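You operate a simulated robot arm through the tools that you are given. There is no shell and no other tool. Be economical: measure what you need, move in short steps, check, and stop when the job is done.

Carry out the task below with a simulated robot arm. There is one attempt and no reset: what you move stays moved.

Task
Warm the milk on medium and pour it into the teal mug.
Fine: ring off, pan on the trivet.

The check looks at the end state, three seconds after you hand in, the way a careful person would. Anything else that was tipped, shoved, dropped, spilled or broken makes it a failure.

Robot
A 6-joint arm with a two-finger parallel gripper, fixed in place. Base frame: the origin is at the foot of the arm, x ahead of it, y to its left, z up; the work surface is at about z = 91. Lengths are in cm, angles in degrees, forces in N, time in s.
With the tool pointing down near the work surface it reaches from about 36 to 82 cm from the base axis. Its first joint turns from -166.0 to 166.0 degrees. Payload 3.91 kg.
The TCP is the grasp point between the finger pads, 3 cm short of the fingertips. In the tool frame z runs along the fingers and y along their closing line. The gripper opens to 11 cm. The fingers are 2 cm wide and 1 cm thick; the gripper's body (4.8 by 11.2 cm) begins 5.5 cm behind the TCP.
Orientation is that of the tool frame in the base frame, as a unit quaternion [x, y, z, w]. With the fingers straight down and closing along the base's y, the tool's x points along the base's -x, its y along +y and its z along -z.

Tools
- The arm moves only by the tool jog_arm. Its argument "deltas" is a list of rows, each a list of 3 entries, a list of its own where there are three numbers: the shift along the base's x, y, z in units of 30 mm (1.0 is 30 mm), then the turn, a rotation vector about the base's x, y, z in units of 6 degrees (1.0 is 6 degrees), then the closure in counts, from 0 (fully open) to 255 (shut). In form: [[[dx, dy, dz], [ax, ay, az], jaw], ...]. A call has 1 to 10 rows; each row shifts and turns the commanded pose from where the row before left it. A call with a number of a shift or a turn outside -1 to 1 is refused whole. Each row takes 0.2 s and may step no farther than 5 cm and 8.6 degrees from the row before; otherwise, or with a gripper value out of range, the whole call is refused. Where a pose cannot be reached the arm comes as near as it can. A force on the tool above 60 N (or 10 N above the force at the start of the call, whichever is more), or a blocked arm, ends the call early, and 0.2 s more pass. Each finger travels about 4.5 cm/s and halts on what it meets, pressing with about 33 N; the grip force reading is that of the motor and also rises with nothing between the fingers. The clock runs only during rows and for 0.2 s after the last one: add rows that do not move to give the fingers time. The reply holds the time, the measured pose of the TCP, the force on the tool along the base axes, the opening and the grip force, in the units named above and with some noise.
- Cameras (640 x 400 px; columns grow to the right, rows downward): "scene" is fixed at [39.71, 50.01, 152.89]; the picture's right is [-1.00, 0.01, 0.00], its down [0.01, 0.47, -0.88] and it looks along [-0.01, -0.88, -0.47] (base axes); focal length 324 px, centre (320, 200). "wrist" rides on the gripper at [7.7, 0.7, -11.4] in the tool frame; the picture's right is [-0.09, 1.00, 0.00], its down [-0.80, -0.07, -0.59] and it looks along [-0.59, -0.05, 0.80] (tool axes); focal length 270 px, centre (320, 200). There is no depth. A picture from a camera that has moved, and an enlarged one, comes with that camera's place and axes in the base frame and with its lens.
- grab_frame(camera): a new picture of that camera. The clock stands still meanwhile.
- raise_lower(by): slides the trunk up (or, below 0, down) by that many cm; the arm rides with it, the base frame stays. It gives what a move gives, with no picture.
- enlarge(camera, box): a new picture of the part [left, top, right, bottom] of that camera's present view, enlarged. The clock stands still meanwhile.
- finish_job(): hands the job in; it is judged then, once.

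Work in short steps. Places have to be worked out from the pictures, the camera data and where the tool is seen: move nearer, look again, correct. Check each grasp and each placing, and mend what went wrong. You have 120 turns and 76 pictures in all, those below and enlarged ones among them. Open the gripper and draw the arm clear of the work before you hand the job in, unless the task says otherwise; then end with one line.

The tools are called as name(argument=value, ...) on one line, values as JSON. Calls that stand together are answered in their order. jog_arm: Moves the arm, as the interface text tells. Its arguments: {"type":"object","properties":{"deltas":{"type":"array","items":{"type":"array"}}},"required":["deltas"]} The other tools are called the same way: raise_lower (by) slides the trunk up or down; grab_frame (camera) takes a picture; enlarge (camera, box) takes an enlarged picture of a part of a camera's view; finish_job () hands the job in.

At the start:

```text
time_s: 0.0
eef_pos: [37.02, -20.22, 136.13]
tcp_rot: [0.0, 1.0, 0.001, 0.0]
ft_force: [1.2, 0.3, 0.1]
finger_gap: 10.99
gripper_force: 0.0
trunk travel left (down, up): [-55.0, 6.0]
```

scene: 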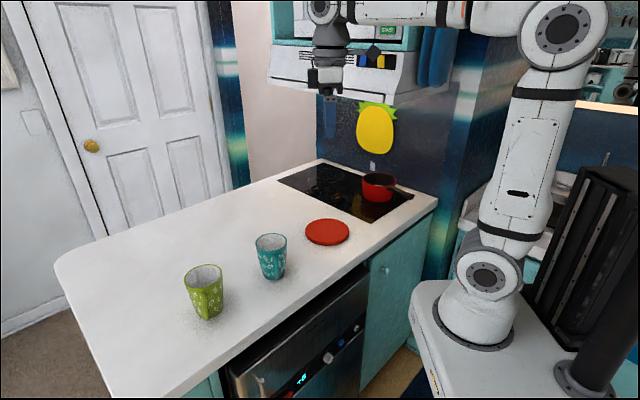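
wrist: 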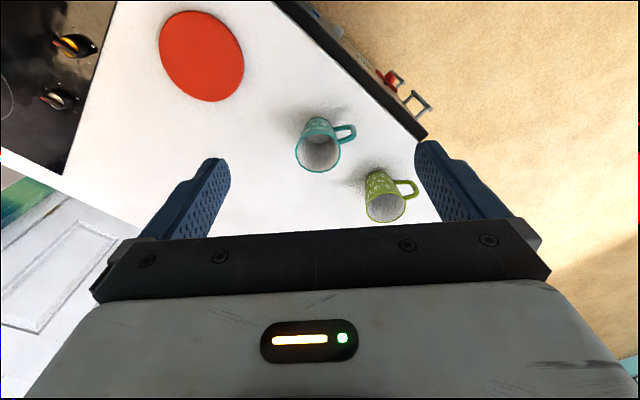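

The scene shows a hob with a red pan, a red trivet, and teal and green mugs. I'll look closer at the hob and its controls, and at the mugs.

enlarge(camera="scene", box=[270, 150, 450, 262])

enlarge(camera="scene", box=[170, 210, 360, 330])

```text
3.56 times, centred on (360, 206) of scene
camera zoom: at [39.71, 50.01, 152.89], right [-1.0, 0.01, 0.0], down [0.01, 0.47, -0.88], along [-0.01, -0.88, -0.47], focal length 1151 px, centre (178, 179)
```

zoom: 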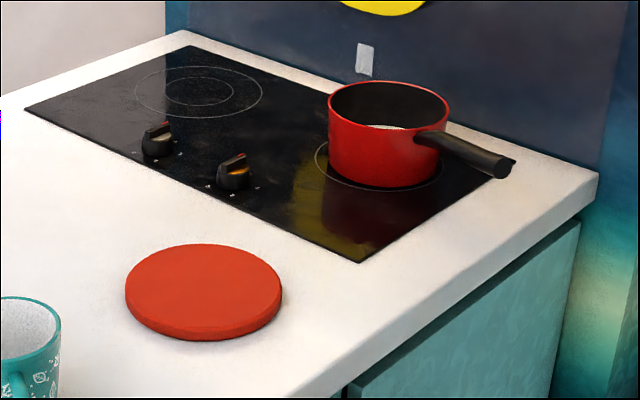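

```text
3.33 times, centred on (265, 270) of scene
camera zoom: at [39.71, 50.01, 152.89], right [-1.0, 0.01, 0.0], down [0.01, 0.47, -0.88], along [-0.01, -0.88, -0.47], focal length 1079 px, centre (503, -33)
```

zoom: 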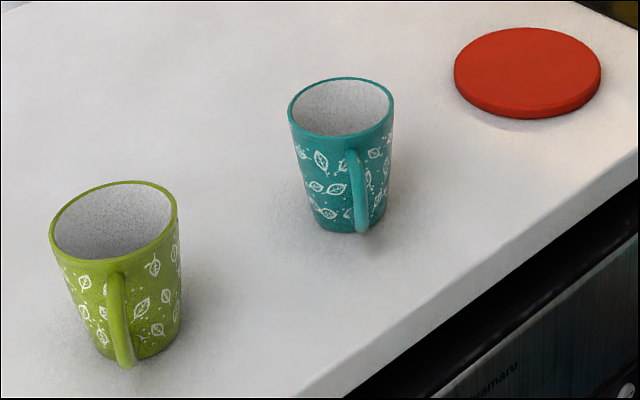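

The counter runs at about 45° to the base. I put the knobs near (41,-71) and (32,-64), the pan near (15,-69) and the trivet near (36,-41). I'll move the wrist camera toward the knobs to read the dial markings.

jog_arm(deltas=[[[-0.4, -1, -0.3], [0, 0, 0], 0], [[-0.4, -1, -0.3], [0, 0, 0], 0], [[-0.4, -1, -0.3], [0, 0, 0], 0], [[-0.4, -1, -0.3], [0, 0, 0], 0], [[-0.4, -1, -0.3], [0, 0, 0], 0], [[-0.4, -1, -0.3], [0, 0, 0], 0], [[-0.4, -1, -0.3], [0, 0, 0], 0], [[-0.4, -1, -0.3], [0, 0, 0], 0], [[-0.4, -1, -0.3], [0, 0, 0], 0], [[-0.4, -1, -0.3], [0, 0, 0], 0]])

grab_frame(camera="wrist")

```text
time_s: 2.0
eef_pos: [27.38, -45.27, 128.45]
tcp_rot: [-0.007, 1.0, 0.003, 0.001]
ft_force: [21.8, 48.3, 8.6]
finger_gap: 10.79
gripper_force: 0.0
trunk travel left (down, up): [-55.0, 6.0]
stopped in row 10: the force on the tool passed its limit (the readings are from after the stop); the commanded pose is now the measured one
```

```text
71 pictures are left
camera wrist: at [19.65, -44.66, 139.81], right [0.08, 1.0, 0.01], down [0.8, -0.06, 0.6], along [0.6, -0.04, -0.8], focal length 270 px, centre (320, 200)
```

wrist: 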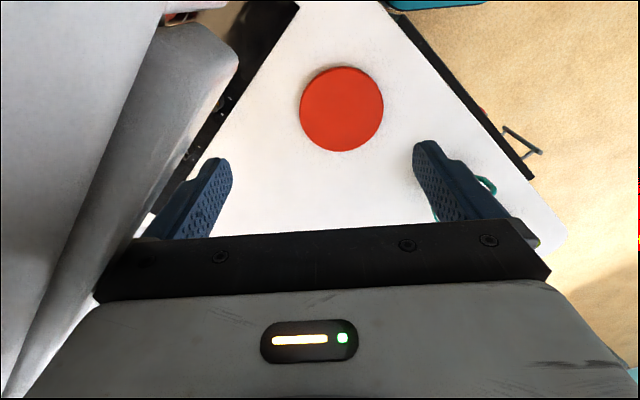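

Something blocked the gripper with +y/+x force. I'll check the scene.

grab_frame(camera="scene")

```text
70 pictures are left
```

scene: 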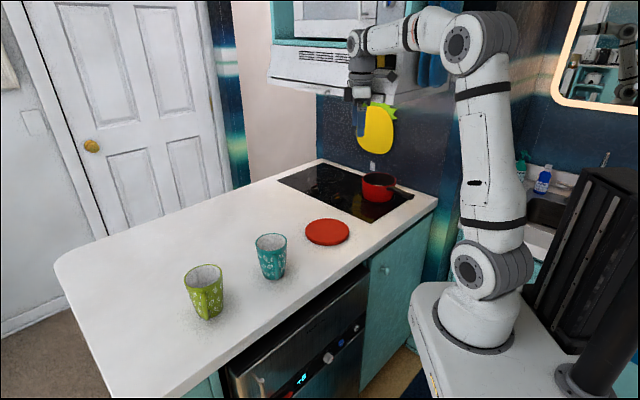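

The gripper touched the overhead hood, whose front edge is roughly above the hob's front edge. I'll back off toward +y and +x, then look at the hood.

jog_arm(deltas=[[[0.3, 1, 0], [0, 0, 0], 0], [[0.3, 1, 0], [0, 0, 0], 0], [[0.3, 1, 0], [0, 0, 0], 0]])

enlarge(camera="scene", box=[250, 0, 490, 150])

```text
time_s: 2.8
eef_pos: [29.39, -37.31, 128.1]
tcp_rot: [-0.002, 1.0, 0.004, 0.002]
ft_force: [-0.1, 0.2, 0.6]
finger_gap: 10.99
gripper_force: 0.1
trunk travel left (down, up): [-55.0, 6.0]
```

```text
2.67 times, centred on (370, 75) of scene
camera zoom: at [39.71, 50.01, 152.89], right [-1.0, 0.01, 0.0], down [0.01, 0.47, -0.88], along [-0.01, -0.88, -0.47], focal length 863 px, centre (187, 533)
```

zoom: 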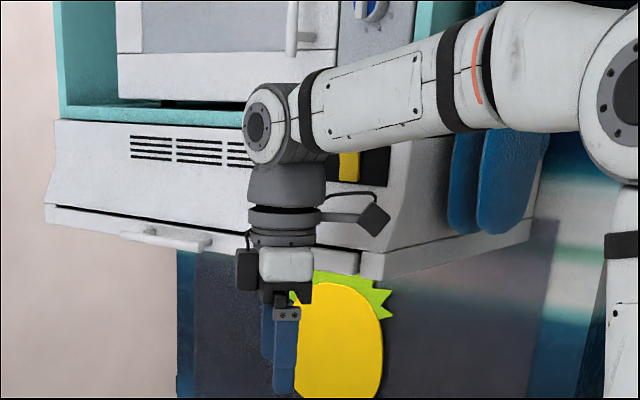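

The hood underside is at z≈133, with its front line running from (18,-44) to (59,-87). I'll descend in front of it and yaw the wrist camera to look along -y at the knobs.

jog_arm(deltas=[[[0.1, -0.1, -0.5], [0, 0, -1], 0], [[0.1, -0.1, -0.5], [0, 0, -1], 0], [[0.1, -0.1, -0.5], [0, 0, -1], 0], [[0.1, -0.1, -0.5], [0, 0, -1], 0], [[0.1, -0.1, -0.5], [0, 0, -1], 0], [[0.1, -0.2, -0.5], [0, 0, -1], 0], [[0.1, -0.2, -0.5], [0, 0, -1], 0], [[0.1, -0.2, -0.5], [0, 0, -1], 0], [[0.1, -0.2, -0.5], [0, 0, -1], 0], [[0.1, -0.2, -0.5], [0, 0, -1], 0]])

jog_arm(deltas=[[[0.1, -0.2, -0.1], [0, 0, -1], 0], [[0.1, -0.2, -0.1], [0, 0, -1], 0], [[0.1, -0.2, 0], [0, 0, -1], 0], [[0.1, -0.2, 0], [0, 0, -1], 0], [[0.1, -0.2, 0], [0, 0, -1], 0]])

grab_frame(camera="wrist")

```text
time_s: 5.0
eef_pos: [32.47, -41.97, 112.93]
tcp_rot: [0.498, 0.867, 0.003, 0.005]
ft_force: [0.0, -0.3, -1.3]
finger_gap: 11.02
gripper_force: 0.1
trunk travel left (down, up): [-55.0, 6.0]
```

```text
time_s: 6.2
eef_pos: [34.05, -44.99, 112.41]
tcp_rot: [0.706, 0.708, 0.003, 0.005]
ft_force: [-1.1, 0.1, -0.4]
finger_gap: 11.0
gripper_force: 0.0
trunk travel left (down, up): [-55.0, 6.0]
```

```text
68 pictures are left
camera wrist: at [34.45, -37.19, 123.79], right [1.0, -0.08, 0.01], down [-0.07, -0.8, 0.6], along [-0.04, -0.6, -0.8], focal length 270 px, centre (320, 200)
```

wrist: 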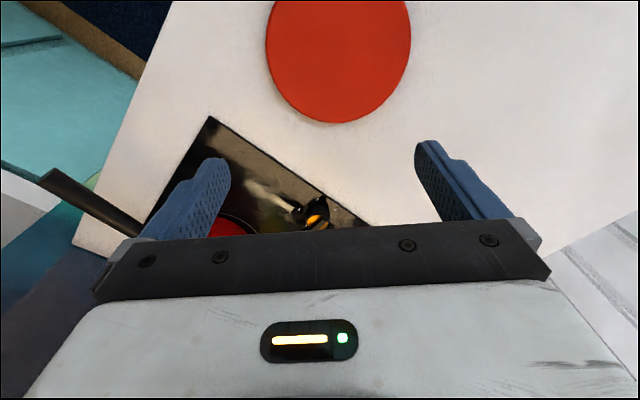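

Knob 2 is confirmed near (32.7,-62.5), but the gripper body hides what lies beyond it. I'll tilt the fingers toward -y to bring both knobs into view.

jog_arm(deltas=[[[0.2, -0.2, 0.2], [-1, 0, 0], 0], [[0.2, -0.2, 0.2], [-1, 0, 0], 0], [[0.2, -0.2, 0], [-1, 0, 0], 0], [[0.2, -0.2, 0], [-1, 0, 0], 0], [[0.2, -0.2, 0], [-1, 0, 0], 0]])

grab_frame(camera="wrist")

```text
time_s: 7.4
eef_pos: [36.93, -47.99, 113.56]
tcp_rot: [0.68, 0.685, -0.181, 0.189]
ft_force: [-0.1, -0.8, -0.3]
finger_gap: 11.01
gripper_force: 0.0
trunk travel left (down, up): [-55.0, 6.0]
```

```text
67 pictures are left
camera wrist: at [37.41, -35.48, 119.53], right [1.0, -0.07, 0.05], down [-0.07, -0.39, 0.92], along [-0.04, -0.92, -0.4], focal length 270 px, centre (320, 200)
```

wrist: 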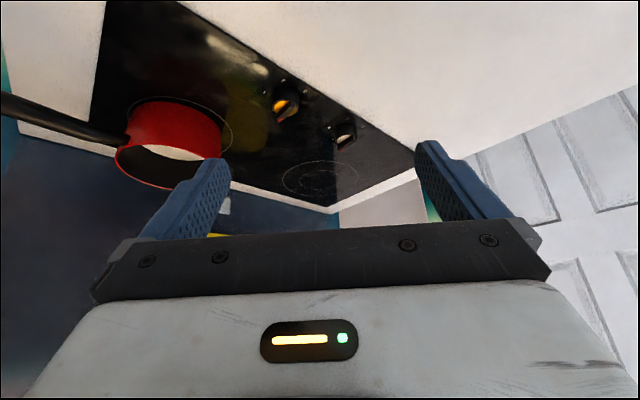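

Both knobs, the pan and the rings are visible, upside down. I'll enlarge the knobs.

enlarge(camera="wrist", box=[250, 65, 370, 155])

enlarge(camera="scene", box=[300, 175, 350, 210])

```text
4.44 times, centred on (310, 110) of wrist
camera zoom: at [37.41, -35.48, 119.53], right [1.0, -0.07, 0.05], down [-0.07, -0.39, 0.92], along [-0.04, -0.92, -0.4], focal length 1201 px, centre (364, 600)
```

zoom: 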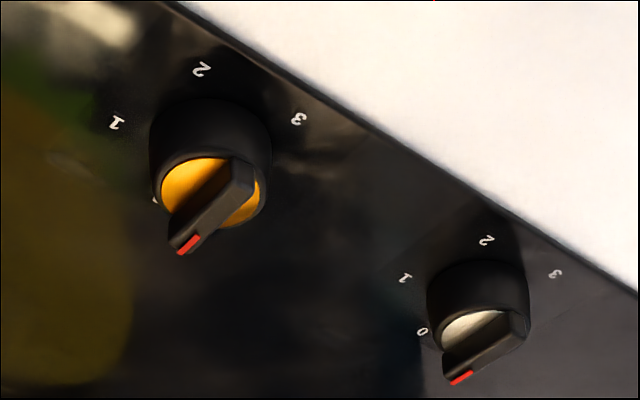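

```text
11.43 times, centred on (325, 192) of scene
camera zoom: at [39.71, 50.01, 152.89], right [-1.0, 0.01, 0.0], down [0.01, 0.47, -0.88], along [-0.01, -0.88, -0.47], focal length 3699 px, centre (263, 286)
```

zoom: 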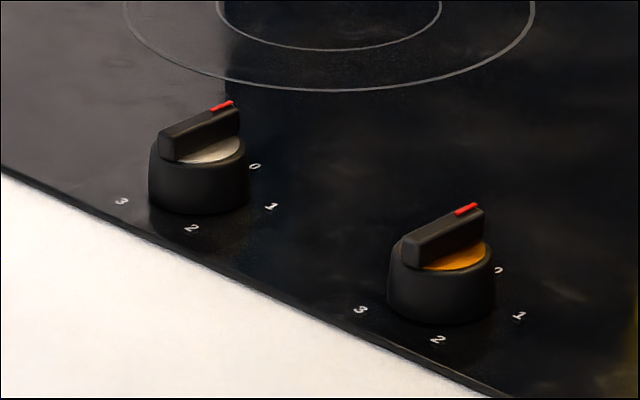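

Dial reading: the pan-side (amber) knob is centred near (32.1,-64.0), with 0 at about 222°, 1 at 153°, 2 at 84° and 3 at 15°. Its pointer is now at 0, so medium is about -138° of turn, about 69° per step. I'll level the tool and yaw it so the fingers straddle the grip bar (closing line at 132°).

jog_arm(deltas=[[[0, 0, -0.3], [1, 0, 0], 0], [[0, 0, -0.3], [1, 0, 0], 0], [[0, 0, -0.3], [1, 0, 0], 0], [[0, 0, -0.3], [1, 0, 0], 0], [[0, 0, -0.3], [1, 0, 0], 0], [[0, 0, 0], [0, 0, 1], 0], [[0, 0, 0], [0, 0, 1], 0], [[0, 0, 0], [0, 0, 1], 0], [[0, 0, 0], [0, 0, 1], 0], [[0, 0, 0], [0, 0, 1], 0]])

jog_arm(deltas=[[[-0.07, -0.3, -0.1], [0, 0, 1], 120], [[-0.07, -0.3, -0.1], [0, 0, 1], 120], [[-0.07, -0.3, -0.1], [0, 0, 1], 120], [[-0.07, -0.3, -0.1], [0, 0, 1], 120], [[-0.07, -0.3, -0.1], [0, 0, 1], 120], [[-0.07, -0.3, -0.1], [0, 0, 1], 120], [[-0.07, -0.3, -0.1], [0, 0, 1], 120], [[-0.07, -0.3, -0.1], [0, 0, 1], 120], [[-0.07, -0.3, -0.1], [0, 0, 1], 120], [[-0.07, -0.3, -0.1], [0, 0, 1], 120]])

grab_frame(camera="scene")

```text
time_s: 9.6
eef_pos: [36.88, -47.98, 109.12]
tcp_rot: [0.497, 0.867, 0.004, 0.004]
ft_force: [0.0, 0.1, 0.2]
finger_gap: 10.99
gripper_force: 0.1
trunk travel left (down, up): [-55.0, 6.0]
```

```text
time_s: 11.8
eef_pos: [34.69, -57.16, 106.05]
tcp_rot: [-0.004, 1.0, 0.006, 0.002]
ft_force: [0.2, 0.6, -0.9]
finger_gap: 5.81
gripper_force: 0.1
trunk travel left (down, up): [-55.0, 6.0]
```

```text
64 pictures are left
```

scene: 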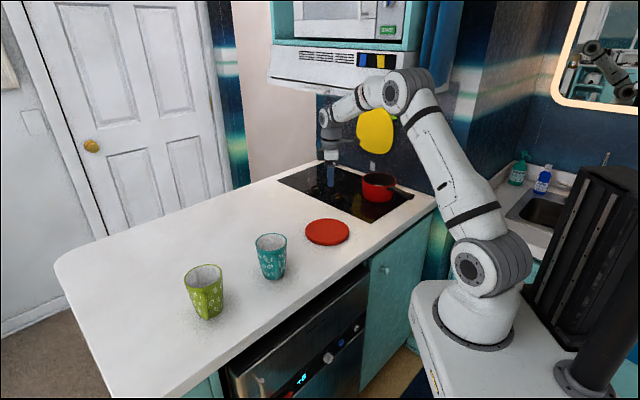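

Clear so far. I'll finish the yaw and move above the knob.

jog_arm(deltas=[[[-0.12, -0.33, -0.1], [0, 0, 1], 120], [[-0.12, -0.33, -0.1], [0, 0, 1], 120], [[-0.12, -0.33, -0.1], [0, 0, 1], 120], [[-0.12, -0.33, -0.1], [0, 0, 1], 120], [[-0.12, -0.33, -0.1], [0, 0, 1], 120], [[-0.12, -0.33, -0.1], [0, 0, 1], 120], [[-0.12, -0.33, -0.1], [0, 0, 1], 120]])

grab_frame(camera="wrist")

enlarge(camera="scene", box=[290, 140, 370, 210])

```text
time_s: 13.4
eef_pos: [32.95, -63.28, 104.15]
tcp_rot: [-0.364, 0.931, 0.005, -0.004]
ft_force: [-0.5, 0.1, 0.3]
finger_gap: 5.82
gripper_force: 0.1
trunk travel left (down, up): [-55.0, 6.0]
```

```text
63 pictures are left
camera wrist: at [26.95, -68.03, 115.59], right [-0.61, 0.79, 0.01], down [0.64, 0.49, 0.59], along [0.46, 0.37, -0.81], focal length 270 px, centre (320, 200)
```

wrist: 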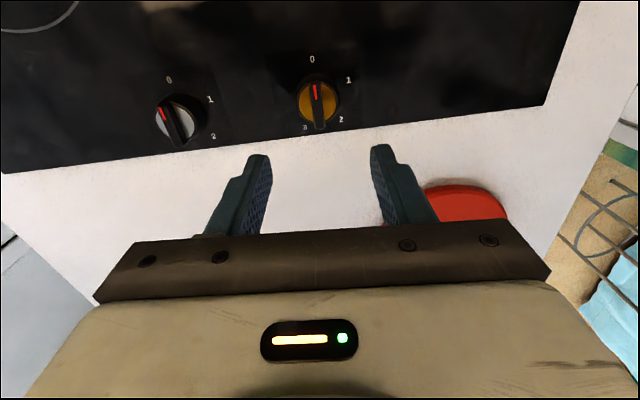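

```text
5.71 times, centred on (330, 175) of scene
camera zoom: at [39.71, 50.01, 152.89], right [-1.0, 0.01, 0.0], down [0.01, 0.47, -0.88], along [-0.01, -0.88, -0.47], focal length 1850 px, centre (263, 343)
```

zoom: 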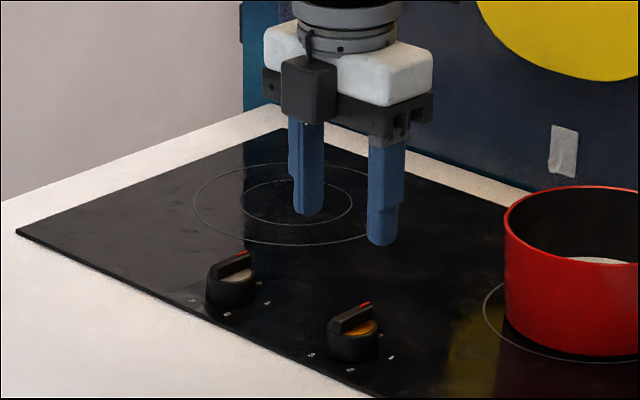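

The wrist view is clear; I put the knob at about (31.8,-64.15). I'll enlarge it for the exact angle.

enlarge(camera="wrist", box=[270, 45, 370, 145])

```text
4.00 times, centred on (320, 95) of wrist
camera zoom: at [26.95, -68.03, 115.59], right [-0.61, 0.79, 0.01], down [0.64, 0.49, 0.59], along [0.46, 0.37, -0.81], focal length 1081 px, centre (320, 620)
```

zoom: 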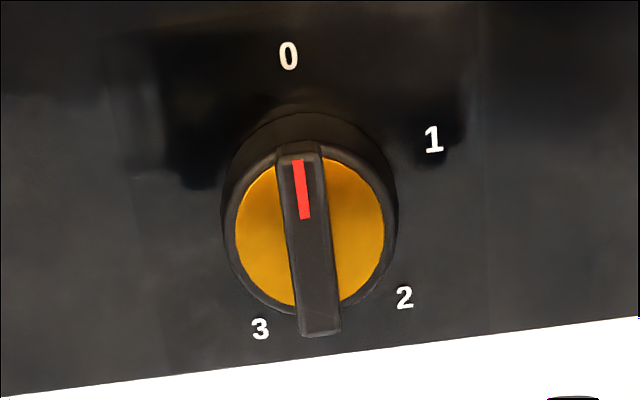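

The bar is centred at (32.05,-64.0) and points at 0 (about 224°). Mark 2 is at about 83°, so the turn is about -140°. I'll lower around the bar with the tips just above the drum.

jog_arm(deltas=[[[-0.3, -0.24, 0], [0, 0, 0], 120], [[0, 0, -0.9], [0, 0, 0], 120], [[0, 0, -0.9], [0, 0, 0], 120], [[0, 0, -0.7], [0, 0, 0], 120]])

enlarge(camera="scene", box=[305, 165, 365, 212])

enlarge(camera="wrist", box=[220, 70, 420, 230])

```text
time_s: 14.4
eef_pos: [31.27, -64.58, 96.54]
tcp_rot: [-0.361, 0.933, 0.006, -0.001]
ft_force: [0.3, -0.7, -0.6]
finger_gap: 5.8
gripper_force: 0.1
trunk travel left (down, up): [-55.0, 6.0]
```

```text
8.51 times, centred on (335, 188) of scene
camera zoom: at [39.71, 50.01, 152.89], right [-1.0, 0.01, 0.0], down [0.01, 0.47, -0.88], along [-0.01, -0.88, -0.47], focal length 2755 px, centre (192, 298)
```

zoom: 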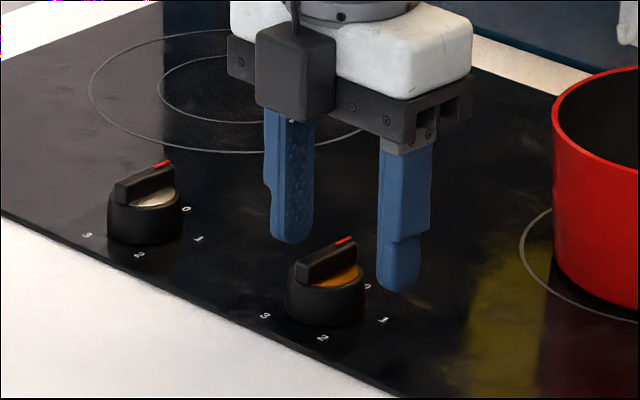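

```text
2.50 times, centred on (320, 150) of wrist
camera zoom: at [25.22, -69.38, 107.92], right [-0.6, 0.8, 0.01], down [0.64, 0.48, 0.6], along [0.47, 0.37, -0.8], focal length 676 px, centre (320, 325)
```

zoom: 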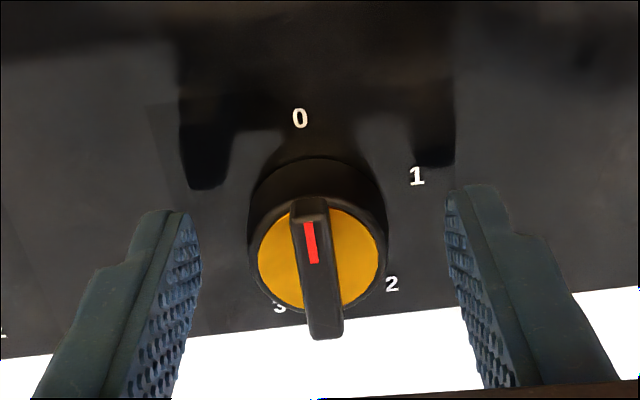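

The TCP reads (31.3,-64.6), so it is slightly wallward of the bar centre. I'll shift it +0.8,+0.55, then check before closing.

jog_arm(deltas=[[[0.26, 0.19, 0], [0, 0, 0], 120], [[0, 0, 0], [0, 0, 0], 120]])

enlarge(camera="wrist", box=[220, 70, 420, 230])

```text
time_s: 15.0
eef_pos: [32.14, -63.94, 96.55]
tcp_rot: [-0.361, 0.932, 0.005, -0.001]
ft_force: [0.1, 0.6, 0.1]
finger_gap: 5.8
gripper_force: 0.0
trunk travel left (down, up): [-55.0, 6.0]
```

```text
2.50 times, centred on (320, 150) of wrist
camera zoom: at [26.1, -68.75, 107.92], right [-0.61, 0.8, 0.01], down [0.64, 0.48, 0.6], along [0.47, 0.37, -0.8], focal length 676 px, centre (320, 325)
```

zoom: 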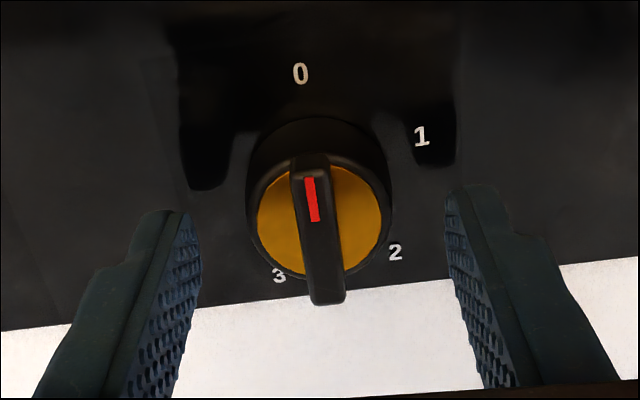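

Aligned over the bar; closing now.

jog_arm(deltas=[[[0, 0, 0], [0, 0, 0], 255], [[0, 0, 0], [0, 0, 0], 255], [[0, 0, 0], [0, 0, 0], 255], [[0, 0, 0], [0, 0, 0], 255], [[0, 0, 0], [0, 0, 0], 255]])

enlarge(camera="wrist", box=[220, 70, 420, 230])

```text
time_s: 16.2
eef_pos: [32.15, -64.03, 96.48]
tcp_rot: [-0.361, 0.933, 0.005, 0.0]
ft_force: [0.7, -0.7, -0.4]
finger_gap: 0.88
gripper_force: 45.1
trunk travel left (down, up): [-55.0, 6.0]
```

```text
2.50 times, centred on (320, 150) of wrist
camera zoom: at [26.08, -68.78, 107.92], right [-0.61, 0.8, 0.01], down [0.64, 0.48, 0.6], along [0.47, 0.37, -0.8], focal length 676 px, centre (320, 325)
```

zoom: 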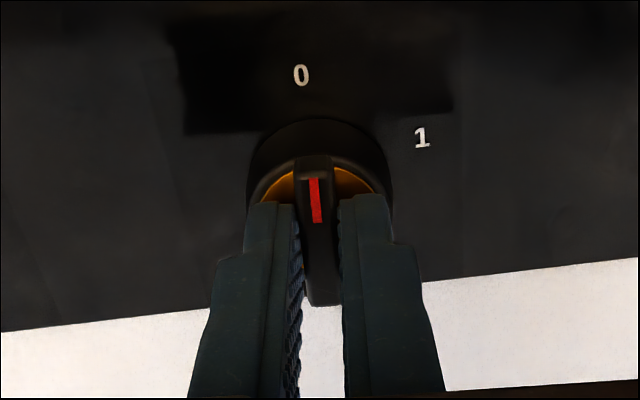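

The bar is held (gap 0.88). I'll turn it clockwise seen from above, 60° first, and check.

jog_arm(deltas=[[[0, 0, 0], [0, 0, -1], 255], [[0, 0, 0], [0, 0, -1], 255], [[0, 0, 0], [0, 0, -1], 255], [[0, 0, 0], [0, 0, -1], 255], [[0, 0, 0], [0, 0, -1], 255], [[0, 0, 0], [0, 0, -1], 255], [[0, 0, 0], [0, 0, -1], 255], [[0, 0, 0], [0, 0, -1], 255], [[0, 0, 0], [0, 0, -1], 255], [[0, 0, 0], [0, 0, -1], 255]])

enlarge(camera="wrist", box=[220, 70, 420, 230])

```text
time_s: 18.4
eef_pos: [32.14, -64.05, 96.51]
tcp_rot: [0.154, 0.988, 0.006, 0.002]
ft_force: [0.2, 2.6, 2.6]
finger_gap: 0.87
gripper_force: 45.0
trunk travel left (down, up): [-55.0, 6.0]
```

```text
2.50 times, centred on (320, 150) of wrist
camera zoom: at [24.95, -61.08, 107.92], right [0.39, 0.92, 0.01], down [0.74, -0.32, 0.6], along [0.55, -0.22, -0.8], focal length 676 px, centre (320, 325)
```

zoom: 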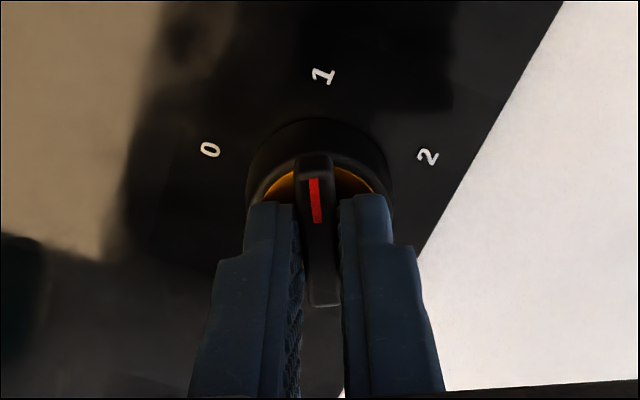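

The knob follows the tool. I'll turn the remaining 78–80° and look.

jog_arm(deltas=[[[0, 0, 0], [0, 0, -1], 255], [[0, 0, 0], [0, 0, -1], 255], [[0, 0, 0], [0, 0, -1], 255], [[0, 0, 0], [0, 0, -1], 255], [[0, 0, 0], [0, 0, -1], 255], [[0, 0, 0], [0, 0, -1], 255], [[0, 0, 0], [0, 0, -1], 255], [[0, 0, 0], [0, 0, -1], 255], [[0, 0, 0], [0, 0, -1], 255], [[0, 0, 0], [0, 0, -1], 255]])

jog_arm(deltas=[[[0, 0, 0], [0, 0, -1], 255], [[0, 0, 0], [0, 0, -1], 255], [[0, 0, 0], [0, 0, -1], 255]])

enlarge(camera="wrist", box=[220, 70, 420, 230])

```text
time_s: 20.6
eef_pos: [32.24, -64.08, 96.51]
tcp_rot: [0.628, 0.778, 0.003, 0.005]
ft_force: [-1.9, -0.2, 3.4]
finger_gap: 0.89
gripper_force: 44.7
trunk travel left (down, up): [-55.0, 6.0]
```

```text
time_s: 21.4
eef_pos: [32.16, -64.15, 96.6]
tcp_rot: [0.742, 0.671, 0.003, 0.005]
ft_force: [-1.6, 3.1, 1.0]
finger_gap: 0.89
gripper_force: 44.5
trunk travel left (down, up): [-55.0, 6.0]
```

```text
2.50 times, centred on (320, 150) of wrist
camera zoom: at [33.46, -56.29, 107.92], right [0.98, -0.19, 0.01], down [-0.16, -0.79, 0.6], along [-0.1, -0.59, -0.8], focal length 676 px, centre (320, 325)
```

zoom: 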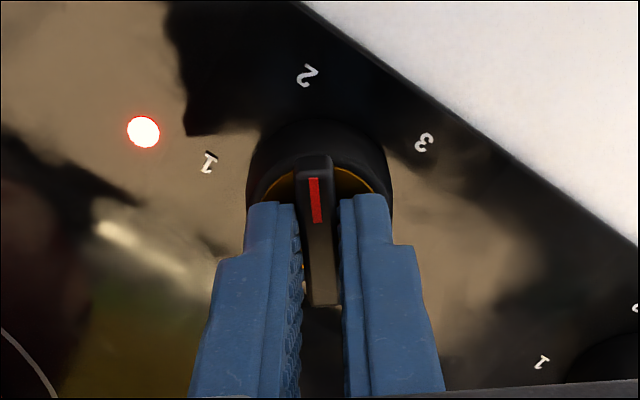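

The pointer is at 2 and a red indicator is lit. I'll release and rise straight up a little.

jog_arm(deltas=[[[0, 0, 0], [0, 0, 0], 100], [[0, 0, 0], [0, 0, 0], 100], [[0, 0, 0], [0, 0, 0], 100], [[0, 0, 0.8], [0, 0, 0], 100], [[0, 0, 0.8], [0, 0, 0], 100], [[0, 0, 0.8], [0, 0, 0], 100]])

grab_frame(camera="wrist")

enlarge(camera="scene", box=[300, 150, 440, 238])

```text
time_s: 22.8
eef_pos: [32.75, -63.8, 102.72]
tcp_rot: [0.741, 0.672, 0.004, 0.0]
ft_force: [-0.6, 0.1, -0.5]
finger_gap: 6.69
gripper_force: 0.0
trunk travel left (down, up): [-55.0, 6.0]
```

```text
54 pictures are left
camera wrist: at [34.08, -56.22, 114.25], right [0.98, -0.18, 0.0], down [-0.15, -0.79, 0.59], along [-0.11, -0.58, -0.81], focal length 270 px, centre (320, 200)
```

wrist: 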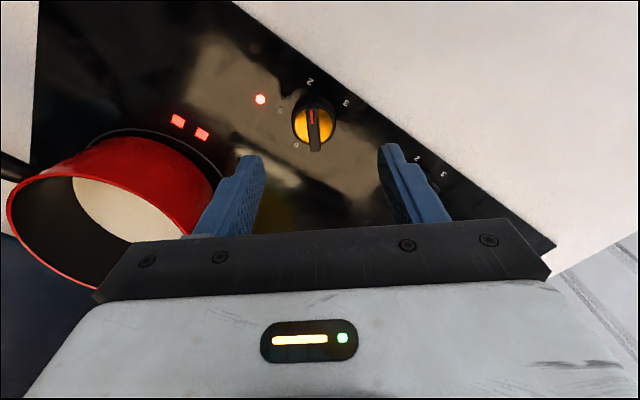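

```text
4.55 times, centred on (370, 194) of scene
camera zoom: at [39.71, 50.01, 152.89], right [-1.0, 0.01, 0.0], down [0.01, 0.47, -0.88], along [-0.01, -0.88, -0.47], focal length 1471 px, centre (93, 227)
```

zoom: 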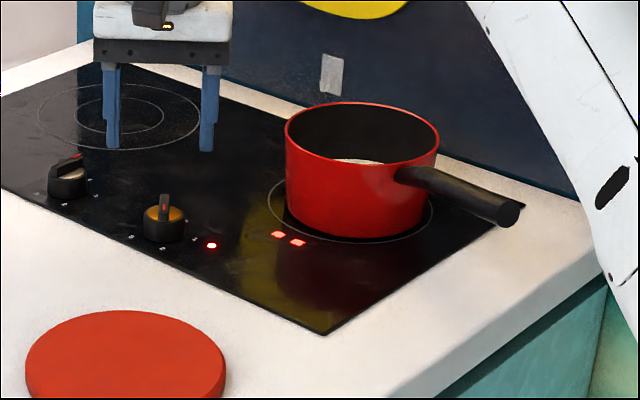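

Medium is confirmed: knob light on and two level bars by the pan's ring. I'm positioned to turn it off later, so I'll wait here and watch the milk, starting with a baseline look.

enlarge(camera="wrist", box=[0, 80, 240, 300])

jog_arm(deltas=[[[0, 0, 0], [0, 0, 0], 100], [[0, 0, 0], [0, 0, 0], 100], [[0, 0, 0], [0, 0, 0], 100], [[0, 0, 0], [0, 0, 0], 100], [[0, 0, 0], [0, 0, 0], 100], [[0, 0, 0], [0, 0, 0], 100], [[0, 0, 0], [0, 0, 0], 100], [[0, 0, 0], [0, 0, 0], 100], [[0, 0, 0], [0, 0, 0], 100], [[0, 0, 0], [0, 0, 0], 100]])

jog_arm(deltas=[[[0, 0, 0], [0, 0, 0], 100], [[0, 0, 0], [0, 0, 0], 100], [[0, 0, 0], [0, 0, 0], 100], [[0, 0, 0], [0, 0, 0], 100], [[0, 0, 0], [0, 0, 0], 100], [[0, 0, 0], [0, 0, 0], 100], [[0, 0, 0], [0, 0, 0], 100], [[0, 0, 0], [0, 0, 0], 100], [[0, 0, 0], [0, 0, 0], 100], [[0, 0, 0], [0, 0, 0], 100]])

jog_arm(deltas=[[[0, 0, 0], [0, 0, 0], 100], [[0, 0, 0], [0, 0, 0], 100], [[0, 0, 0], [0, 0, 0], 100], [[0, 0, 0], [0, 0, 0], 100], [[0, 0, 0], [0, 0, 0], 100], [[0, 0, 0], [0, 0, 0], 100], [[0, 0, 0], [0, 0, 0], 100], [[0, 0, 0], [0, 0, 0], 100], [[0, 0, 0], [0, 0, 0], 100], [[0, 0, 0], [0, 0, 0], 100]])

enlarge(camera="wrist", box=[0, 80, 240, 300])

```text
1.82 times, centred on (120, 190) of wrist
camera zoom: at [34.08, -56.22, 114.25], right [0.98, -0.18, 0.0], down [-0.15, -0.79, 0.59], along [-0.11, -0.58, -0.81], focal length 491 px, centre (684, 218)
```

zoom: 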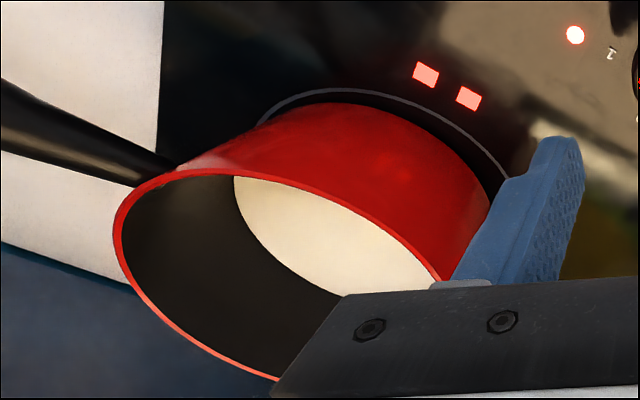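

```text
time_s: 25.0
eef_pos: [32.8, -63.93, 103.04]
tcp_rot: [0.741, 0.671, 0.002, -0.001]
ft_force: [0.3, -0.3, 0.2]
finger_gap: 6.67
gripper_force: 0.1
trunk travel left (down, up): [-55.0, 6.0]
```

```text
time_s: 27.2
eef_pos: [32.82, -63.78, 103.12]
tcp_rot: [0.741, 0.672, 0.001, 0.0]
ft_force: [0.3, 0.5, 0.2]
finger_gap: 6.7
gripper_force: 0.0
trunk travel left (down, up): [-55.0, 6.0]
```

```text
time_s: 29.4
eef_pos: [32.92, -63.85, 103.17]
tcp_rot: [0.741, 0.672, 0.001, 0.002]
ft_force: [0.8, 0.0, 0.6]
finger_gap: 6.68
gripper_force: 0.0
trunk travel left (down, up): [-55.0, 6.0]
```

```text
1.82 times, centred on (120, 190) of wrist
camera zoom: at [34.33, -56.21, 114.63], right [0.98, -0.18, 0.0], down [-0.15, -0.79, 0.6], along [-0.11, -0.59, -0.8], focal length 491 px, centre (684, 218)
```

zoom: 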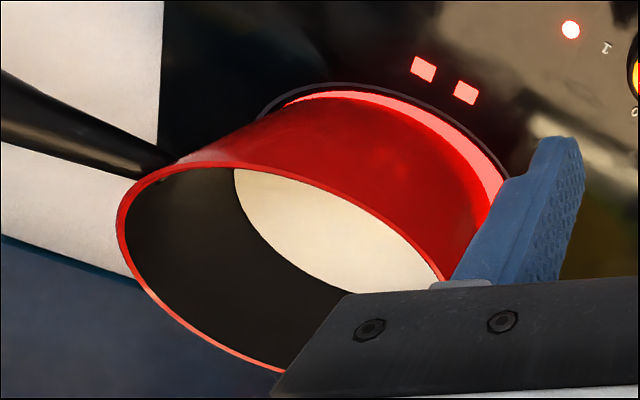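

The ring now glows red. I'll keep waiting and then check for signs that the milk is warm.

jog_arm(deltas=[[[0, 0, 0], [0, 0, 0], 100], [[0, 0, 0], [0, 0, 0], 100], [[0, 0, 0], [0, 0, 0], 100], [[0, 0, 0], [0, 0, 0], 100], [[0, 0, 0], [0, 0, 0], 100], [[0, 0, 0], [0, 0, 0], 100], [[0, 0, 0], [0, 0, 0], 100], [[0, 0, 0], [0, 0, 0], 100], [[0, 0, 0], [0, 0, 0], 100], [[0, 0, 0], [0, 0, 0], 100]])

jog_arm(deltas=[[[0, 0, 0], [0, 0, 0], 100], [[0, 0, 0], [0, 0, 0], 100], [[0, 0, 0], [0, 0, 0], 100], [[0, 0, 0], [0, 0, 0], 100], [[0, 0, 0], [0, 0, 0], 100], [[0, 0, 0], [0, 0, 0], 100], [[0, 0, 0], [0, 0, 0], 100], [[0, 0, 0], [0, 0, 0], 100], [[0, 0, 0], [0, 0, 0], 100], [[0, 0, 0], [0, 0, 0], 100]])

jog_arm(deltas=[[[0, 0, 0], [0, 0, 0], 100], [[0, 0, 0], [0, 0, 0], 100], [[0, 0, 0], [0, 0, 0], 100], [[0, 0, 0], [0, 0, 0], 100], [[0, 0, 0], [0, 0, 0], 100], [[0, 0, 0], [0, 0, 0], 100], [[0, 0, 0], [0, 0, 0], 100], [[0, 0, 0], [0, 0, 0], 100], [[0, 0, 0], [0, 0, 0], 100], [[0, 0, 0], [0, 0, 0], 100]])

jog_arm(deltas=[[[0, 0, 0], [0, 0, 0], 100], [[0, 0, 0], [0, 0, 0], 100], [[0, 0, 0], [0, 0, 0], 100], [[0, 0, 0], [0, 0, 0], 100], [[0, 0, 0], [0, 0, 0], 100], [[0, 0, 0], [0, 0, 0], 100], [[0, 0, 0], [0, 0, 0], 100], [[0, 0, 0], [0, 0, 0], 100], [[0, 0, 0], [0, 0, 0], 100], [[0, 0, 0], [0, 0, 0], 100]])

enlarge(camera="wrist", box=[0, 80, 240, 300])

enlarge(camera="scene", box=[300, 130, 440, 238])

```text
time_s: 31.6
eef_pos: [32.91, -63.79, 103.39]
tcp_rot: [0.741, 0.671, 0.0, 0.002]
ft_force: [-0.2, -0.3, 0.2]
finger_gap: 6.68
gripper_force: 0.0
trunk travel left (down, up): [-55.0, 6.0]
```

```text
time_s: 33.8
eef_pos: [33.03, -63.76, 103.31]
tcp_rot: [0.74, 0.672, 0.0, 0.003]
ft_force: [0.5, 0.3, 0.8]
finger_gap: 6.71
gripper_force: 0.0
trunk travel left (down, up): [-55.0, 6.0]
```

```text
time_s: 36.0
eef_pos: [33.03, -63.87, 103.37]
tcp_rot: [0.74, 0.672, 0.0, 0.002]
ft_force: [0.8, -0.8, 0.0]
finger_gap: 6.68
gripper_force: 0.0
trunk travel left (down, up): [-55.0, 6.0]
```

```text
time_s: 38.2
eef_pos: [33.02, -63.71, 103.46]
tcp_rot: [0.74, 0.673, -0.001, 0.003]
ft_force: [-0.1, -0.3, -0.5]
finger_gap: 6.7
gripper_force: 0.1
trunk travel left (down, up): [-55.0, 6.0]
```

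```text
1.82 times, centred on (120, 190) of wrist
camera zoom: at [34.38, -56.09, 114.8], right [0.98, -0.18, 0.0], down [-0.15, -0.79, 0.6], along [-0.11, -0.59, -0.8], focal length 491 px, centre (684, 218)
```

zoom: 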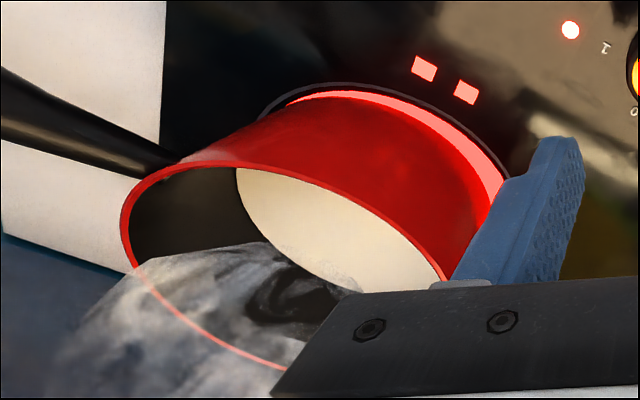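

```text
3.70 times, centred on (370, 184) of scene
camera zoom: at [39.71, 50.01, 152.89], right [-1.0, 0.01, 0.0], down [0.01, 0.47, -0.88], along [-0.01, -0.88, -0.47], focal length 1199 px, centre (135, 259)
```

zoom: 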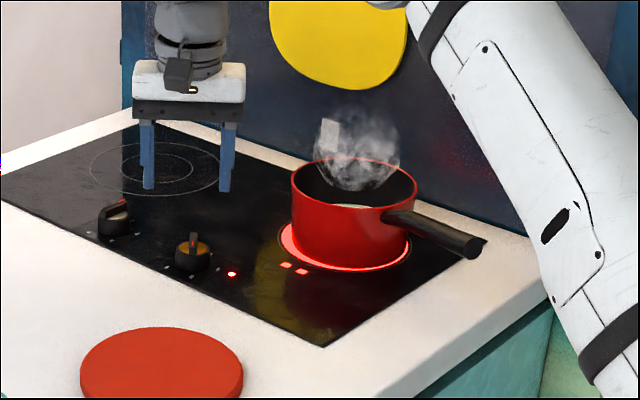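

Steam is rising, so the milk is warm. I'll turn the ring off now: descend back over the bar, which keeps the same orientation.

jog_arm(deltas=[[[-0.3, -0.1, -0.6], [0, 0, 0], 100], [[0, 0, -0.9], [0, 0, 0], 100], [[0, 0, -0.8], [0, 0, 0], 100], [[0, 0, 0], [0, 0, 0], 100], [[0, 0, 0], [0, 0, 0], 100]])

enlarge(camera="wrist", box=[220, 70, 420, 230])

```text
time_s: 39.4
eef_pos: [31.32, -64.42, 96.85]
tcp_rot: [0.741, 0.671, 0.003, 0.006]
ft_force: [0.4, 0.8, 0.4]
finger_gap: 6.69
gripper_force: 0.1
trunk travel left (down, up): [-55.0, 6.0]
```

```text
2.50 times, centred on (320, 150) of wrist
camera zoom: at [32.56, -56.73, 108.23], right [0.98, -0.19, 0.01], down [-0.16, -0.79, 0.6], along [-0.1, -0.59, -0.8], focal length 676 px, centre (320, 325)
```

zoom: 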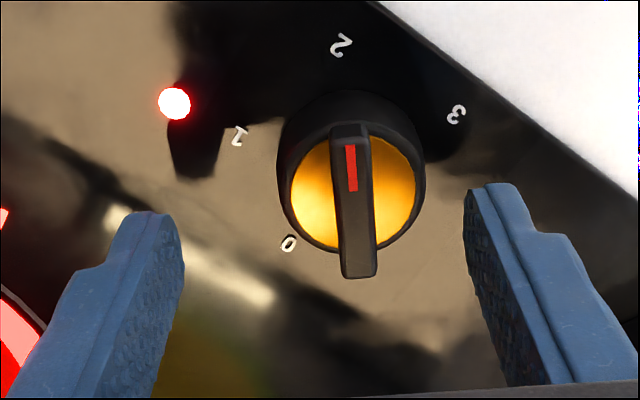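

I'm about 0.8 cm short in x; correcting.

jog_arm(deltas=[[[0.27, 0.12, -0.1], [0, 0, 0], 100], [[0, 0, 0], [0, 0, 0], 100]])

enlarge(camera="wrist", box=[220, 70, 420, 230])

```text
time_s: 40.0
eef_pos: [32.03, -64.02, 96.45]
tcp_rot: [0.741, 0.671, 0.003, 0.005]
ft_force: [0.4, -0.5, -0.1]
finger_gap: 6.69
gripper_force: 0.0
trunk travel left (down, up): [-55.0, 6.0]
```

```text
2.50 times, centred on (320, 150) of wrist
camera zoom: at [33.38, -56.35, 107.87], right [0.98, -0.19, 0.01], down [-0.16, -0.79, 0.6], along [-0.1, -0.59, -0.8], focal length 676 px, centre (320, 325)
```

zoom: 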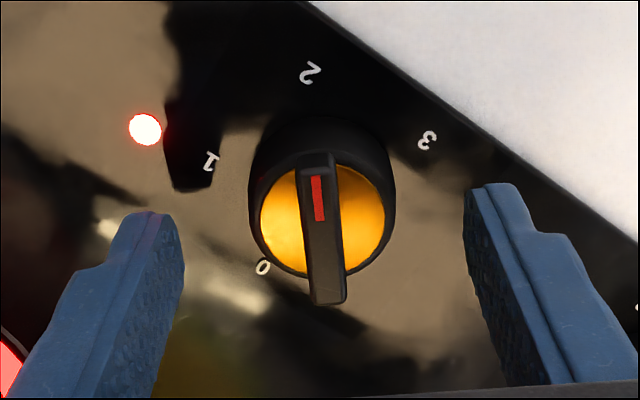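

Aligned. I'll close and turn back counter-clockwise 138° in three calls.

jog_arm(deltas=[[[0, 0, 0], [0, 0, 0], 255], [[0, 0, 0], [0, 0, 0], 255], [[0, 0, 0], [0, 0, 0], 255], [[0, 0, 0], [0, 0, 0], 255], [[0, 0, 0], [0, 0, 0], 255], [[0, 0, 0], [0, 0, 0], 255]])

jog_arm(deltas=[[[0, 0, 0], [0, 0, 1], 255], [[0, 0, 0], [0, 0, 1], 255], [[0, 0, 0], [0, 0, 1], 255], [[0, 0, 0], [0, 0, 1], 255], [[0, 0, 0], [0, 0, 1], 255], [[0, 0, 0], [0, 0, 1], 255], [[0, 0, 0], [0, 0, 1], 255], [[0, 0, 0], [0, 0, 1], 255], [[0, 0, 0], [0, 0, 1], 255], [[0, 0, 0], [0, 0, 1], 255]])

jog_arm(deltas=[[[0, 0, 0], [0, 0, 1], 255], [[0, 0, 0], [0, 0, 1], 255], [[0, 0, 0], [0, 0, 1], 255], [[0, 0, 0], [0, 0, 1], 255], [[0, 0, 0], [0, 0, 1], 255], [[0, 0, 0], [0, 0, 1], 255], [[0, 0, 0], [0, 0, 1], 255], [[0, 0, 0], [0, 0, 1], 255], [[0, 0, 0], [0, 0, 1], 255], [[0, 0, 0], [0, 0, 1], 255]])

jog_arm(deltas=[[[0, 0, 0], [0, 0, 1], 255], [[0, 0, 0], [0, 0, 1], 255], [[0, 0, 0], [0, 0, 1], 255]])

enlarge(camera="wrist", box=[220, 70, 420, 230])

```text
time_s: 41.4
eef_pos: [32.17, -64.02, 96.46]
tcp_rot: [0.742, 0.671, 0.002, 0.004]
ft_force: [5.4, -2.3, 1.3]
finger_gap: 0.88
gripper_force: 45.2
trunk travel left (down, up): [-55.0, 6.0]
```

```text
time_s: 43.6
eef_pos: [32.22, -64.04, 96.47]
tcp_rot: [0.305, 0.952, 0.004, 0.004]
ft_force: [9.5, -12.4, 5.5]
finger_gap: 0.93
gripper_force: 45.2
trunk travel left (down, up): [-55.0, 6.0]
```

```text
time_s: 45.8
eef_pos: [32.23, -63.99, 96.51]
tcp_rot: [-0.213, 0.977, 0.005, 0.0]
ft_force: [15.8, -11.4, 10.6]
finger_gap: 0.88
gripper_force: 45.1
trunk travel left (down, up): [-55.0, 6.0]
```

```text
time_s: 46.6
eef_pos: [32.24, -63.87, 96.52]
tcp_rot: [-0.362, 0.932, 0.006, -0.001]
ft_force: [16.0, -9.0, 10.7]
finger_gap: 0.87
gripper_force: 44.6
trunk travel left (down, up): [-55.0, 6.0]
```

```text
2.50 times, centred on (320, 150) of wrist
camera zoom: at [26.16, -68.74, 107.88], right [-0.61, 0.79, 0.01], down [0.64, 0.48, 0.6], along [0.47, 0.37, -0.8], focal length 676 px, centre (320, 325)
```

zoom: 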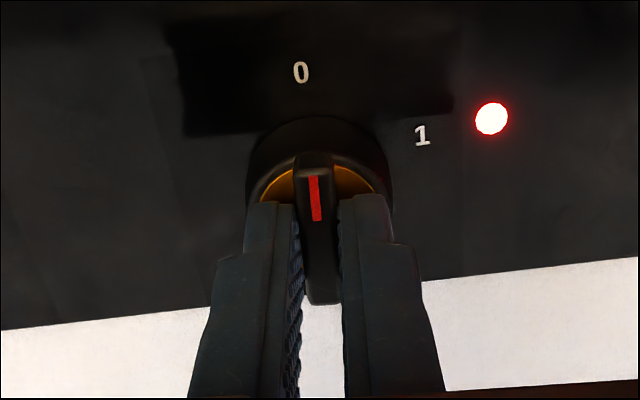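

The pointer is back at 0, but the light is still on (residual heat, or slightly short of the stop). I'll nudge 4° further, release, rise and look.

jog_arm(deltas=[[[0, 0, 0], [0, 0, 0.4], 255], [[0, 0, 0], [0, 0, 0.3], 255], [[0, 0, 0], [0, 0, 0], 100], [[0, 0, 0], [0, 0, 0], 100], [[0, 0, 0], [0, 0, 0], 100], [[0, 0, 0.8], [0, 0, 0], 100], [[0, 0, 0.8], [0, 0, 0], 100], [[0, 0, 0], [0, 0, 0], 100]])

enlarge(camera="wrist", box=[250, 45, 390, 145])

enlarge(camera="scene", box=[300, 150, 440, 238])

```text
time_s: 48.4
eef_pos: [32.08, -64.04, 101.29]
tcp_rot: [-0.394, 0.919, 0.006, -0.001]
ft_force: [-0.2, 0.2, -0.3]
finger_gap: 6.68
gripper_force: 0.1
trunk travel left (down, up): [-55.0, 6.0]
```

```text
4.00 times, centred on (320, 95) of wrist
camera zoom: at [26.35, -69.16, 112.68], right [-0.66, 0.75, 0.01], down [0.61, 0.53, 0.6], along [0.44, 0.4, -0.8], focal length 1081 px, centre (320, 620)
```

zoom: 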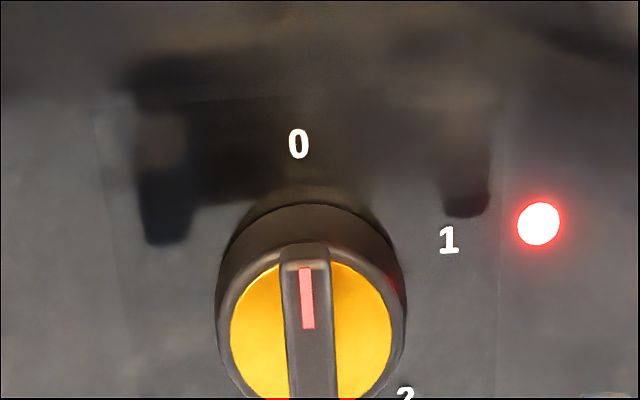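

```text
4.55 times, centred on (370, 194) of scene
camera zoom: at [39.71, 50.01, 152.89], right [-1.0, 0.01, 0.0], down [0.01, 0.47, -0.88], along [-0.01, -0.88, -0.47], focal length 1471 px, centre (93, 227)
```

zoom: 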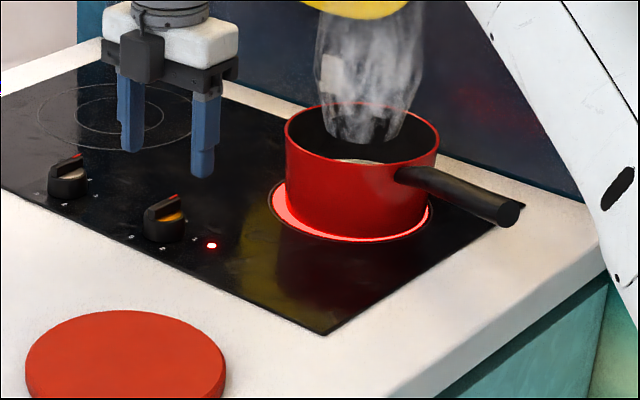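

The level bars are off and the pointer is at 0, so the ring is off; the remaining light looks like residual heat. Next is the pan handle. I'll leave the hood area and swing around to the handle side, yawing so the camera will sit on top.

jog_arm(deltas=[[[-0.2, 1, 0.1], [0, 0, 1], 100], [[-0.2, 1, 0.1], [0, 0, 1], 100], [[-0.3, 1, 0.1], [0, 0, 1], 100], [[-0.3, 1, 0.1], [0, 0, 1], 100], [[-0.3, 1, 0.1], [0, 0, 1], 100], [[-0.3, 1, 0.1], [0, 0, 1], 100], [[-0.3, 1, 0.1], [0, 0, 1], 100], [[-0.4, 1, 0.1], [0, 0, 1], 100]])

jog_arm(deltas=[[[-1, 0, 0.6], [0, 0, 1], 50], [[-1, 0, 0.6], [0, 0, 1], 50], [[-1, 0, 0.6], [0, 0, 1], 50], [[-1, 0, 0.6], [0, 0, 1], 50], [[-1, 0, 0.6], [0, 0, 0.3], 50], [[-0.8, 0, 0.6], [0, 0, 0], 50]])

grab_frame(camera="scene")

```text
time_s: 50.2
eef_pos: [25.12, -39.78, 103.66]
tcp_rot: [0.735, -0.678, -0.004, 0.004]
ft_force: [-0.9, 0.0, 0.2]
finger_gap: 6.69
gripper_force: 0.0
trunk travel left (down, up): [-55.0, 6.0]
```

```text
time_s: 51.6
eef_pos: [23.51, -31.22, 111.33]
tcp_rot: [0.856, -0.516, -0.016, 0.035]
ft_force: [0.5, 0.7, 0.1]
finger_gap: 8.84
gripper_force: 0.1
out of reach, approached as far as the arm can: row 2, 3, 4, 5, 6
trunk travel left (down, up): [-55.0, 6.0]
```

```text
43 pictures are left
```

scene: 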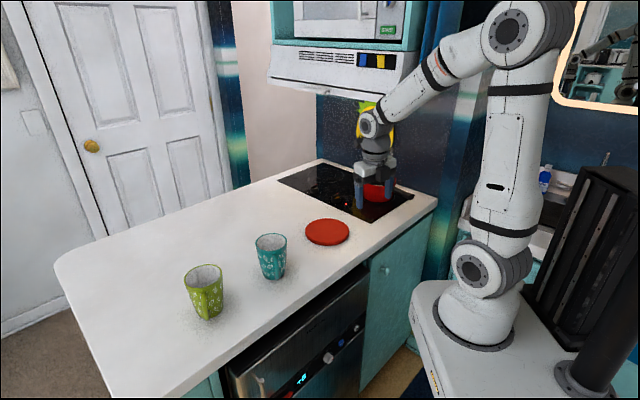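

The failure looks like a wrist-roll limit, since the camera-on-top roll is near ±180°. I'll use the opposite roll (camera on the base side, tool pitched about 45° along the handle). Yawing back about -178° first.

jog_arm(deltas=[[[0, 0, 0], [0, 0, -1], 50], [[0, 0, 0], [0, 0, -1], 50], [[0, 0, 0], [0, 0, -1], 50], [[0, 0, 0], [0, 0, -1], 50], [[0, 0, 0], [0, 0, -1], 50], [[0, 0, 0], [0, 0, -1], 50], [[0, 0, 0], [0, 0, -1], 50], [[0, 0, 0], [0, 0, -1], 50], [[0, 0, 0], [0, 0, -1], 50], [[0, 0, 0], [0, 0, -1], 50]])

jog_arm(deltas=[[[0, 0, 0], [0, 0, -1], 50], [[0, 0, 0], [0, 0, -1], 50], [[0, 0, 0], [0, 0, -1], 50], [[0, 0, 0], [0, 0, -1], 50], [[0, 0, 0], [0, 0, -1], 50], [[0, 0, 0], [0, 0, -1], 50], [[0, 0, 0], [0, 0, -1], 50], [[0, 0, 0], [0, 0, -1], 50], [[0, 0, 0], [0, 0, -1], 50], [[0, 0, 0], [0, 0, -1], 50]])

jog_arm(deltas=[[[0, 0, 0], [0, 0, -1], 50], [[0, 0, 0], [0, 0, -1], 50], [[0, 0, 0], [0, 0, -1], 50], [[0, 0, 0], [0, 0, -1], 50], [[0, 0, 0], [0, 0, -1], 50], [[0, 0, 0], [0, 0, -1], 50], [[0, 0, 0], [0, 0, -1], 50], [[0, 0, 0], [0, 0, -1], 50], [[0, 0, 0], [0, 0, -1], 50], [[0, 0, 0], [0, 0, 0], 50]])

grab_frame(camera="wrist")

```text
time_s: 53.8
eef_pos: [23.61, -31.52, 111.32]
tcp_rot: [-0.488, 0.872, 0.023, -0.014]
ft_force: [-0.7, 0.1, 0.4]
finger_gap: 8.83
gripper_force: 0.1
trunk travel left (down, up): [-55.0, 6.0]
```

```text
time_s: 56.0
eef_pos: [23.56, -31.39, 111.43]
tcp_rot: [0.014, 1.0, 0.027, -0.001]
ft_force: [0.4, 0.6, -0.6]
finger_gap: 8.85
gripper_force: 0.0
trunk travel left (down, up): [-55.0, 6.0]
```

```text
time_s: 58.2
eef_pos: [23.66, -31.41, 111.25]
tcp_rot: [0.465, 0.885, 0.025, 0.011]
ft_force: [0.5, 0.2, 0.0]
finger_gap: 8.82
gripper_force: 0.0
trunk travel left (down, up): [-55.0, 6.0]
```

```text
42 pictures are left
camera wrist: at [19.26, -25.05, 122.78], right [0.87, 0.49, 0.05], down [0.37, -0.72, 0.59], along [0.33, -0.49, -0.81], focal length 270 px, centre (320, 200)
```

wrist: 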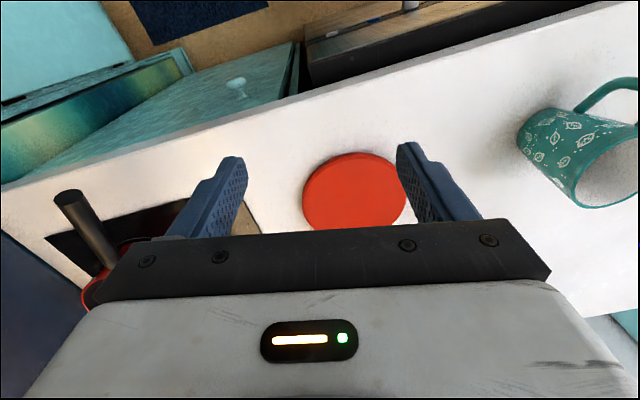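

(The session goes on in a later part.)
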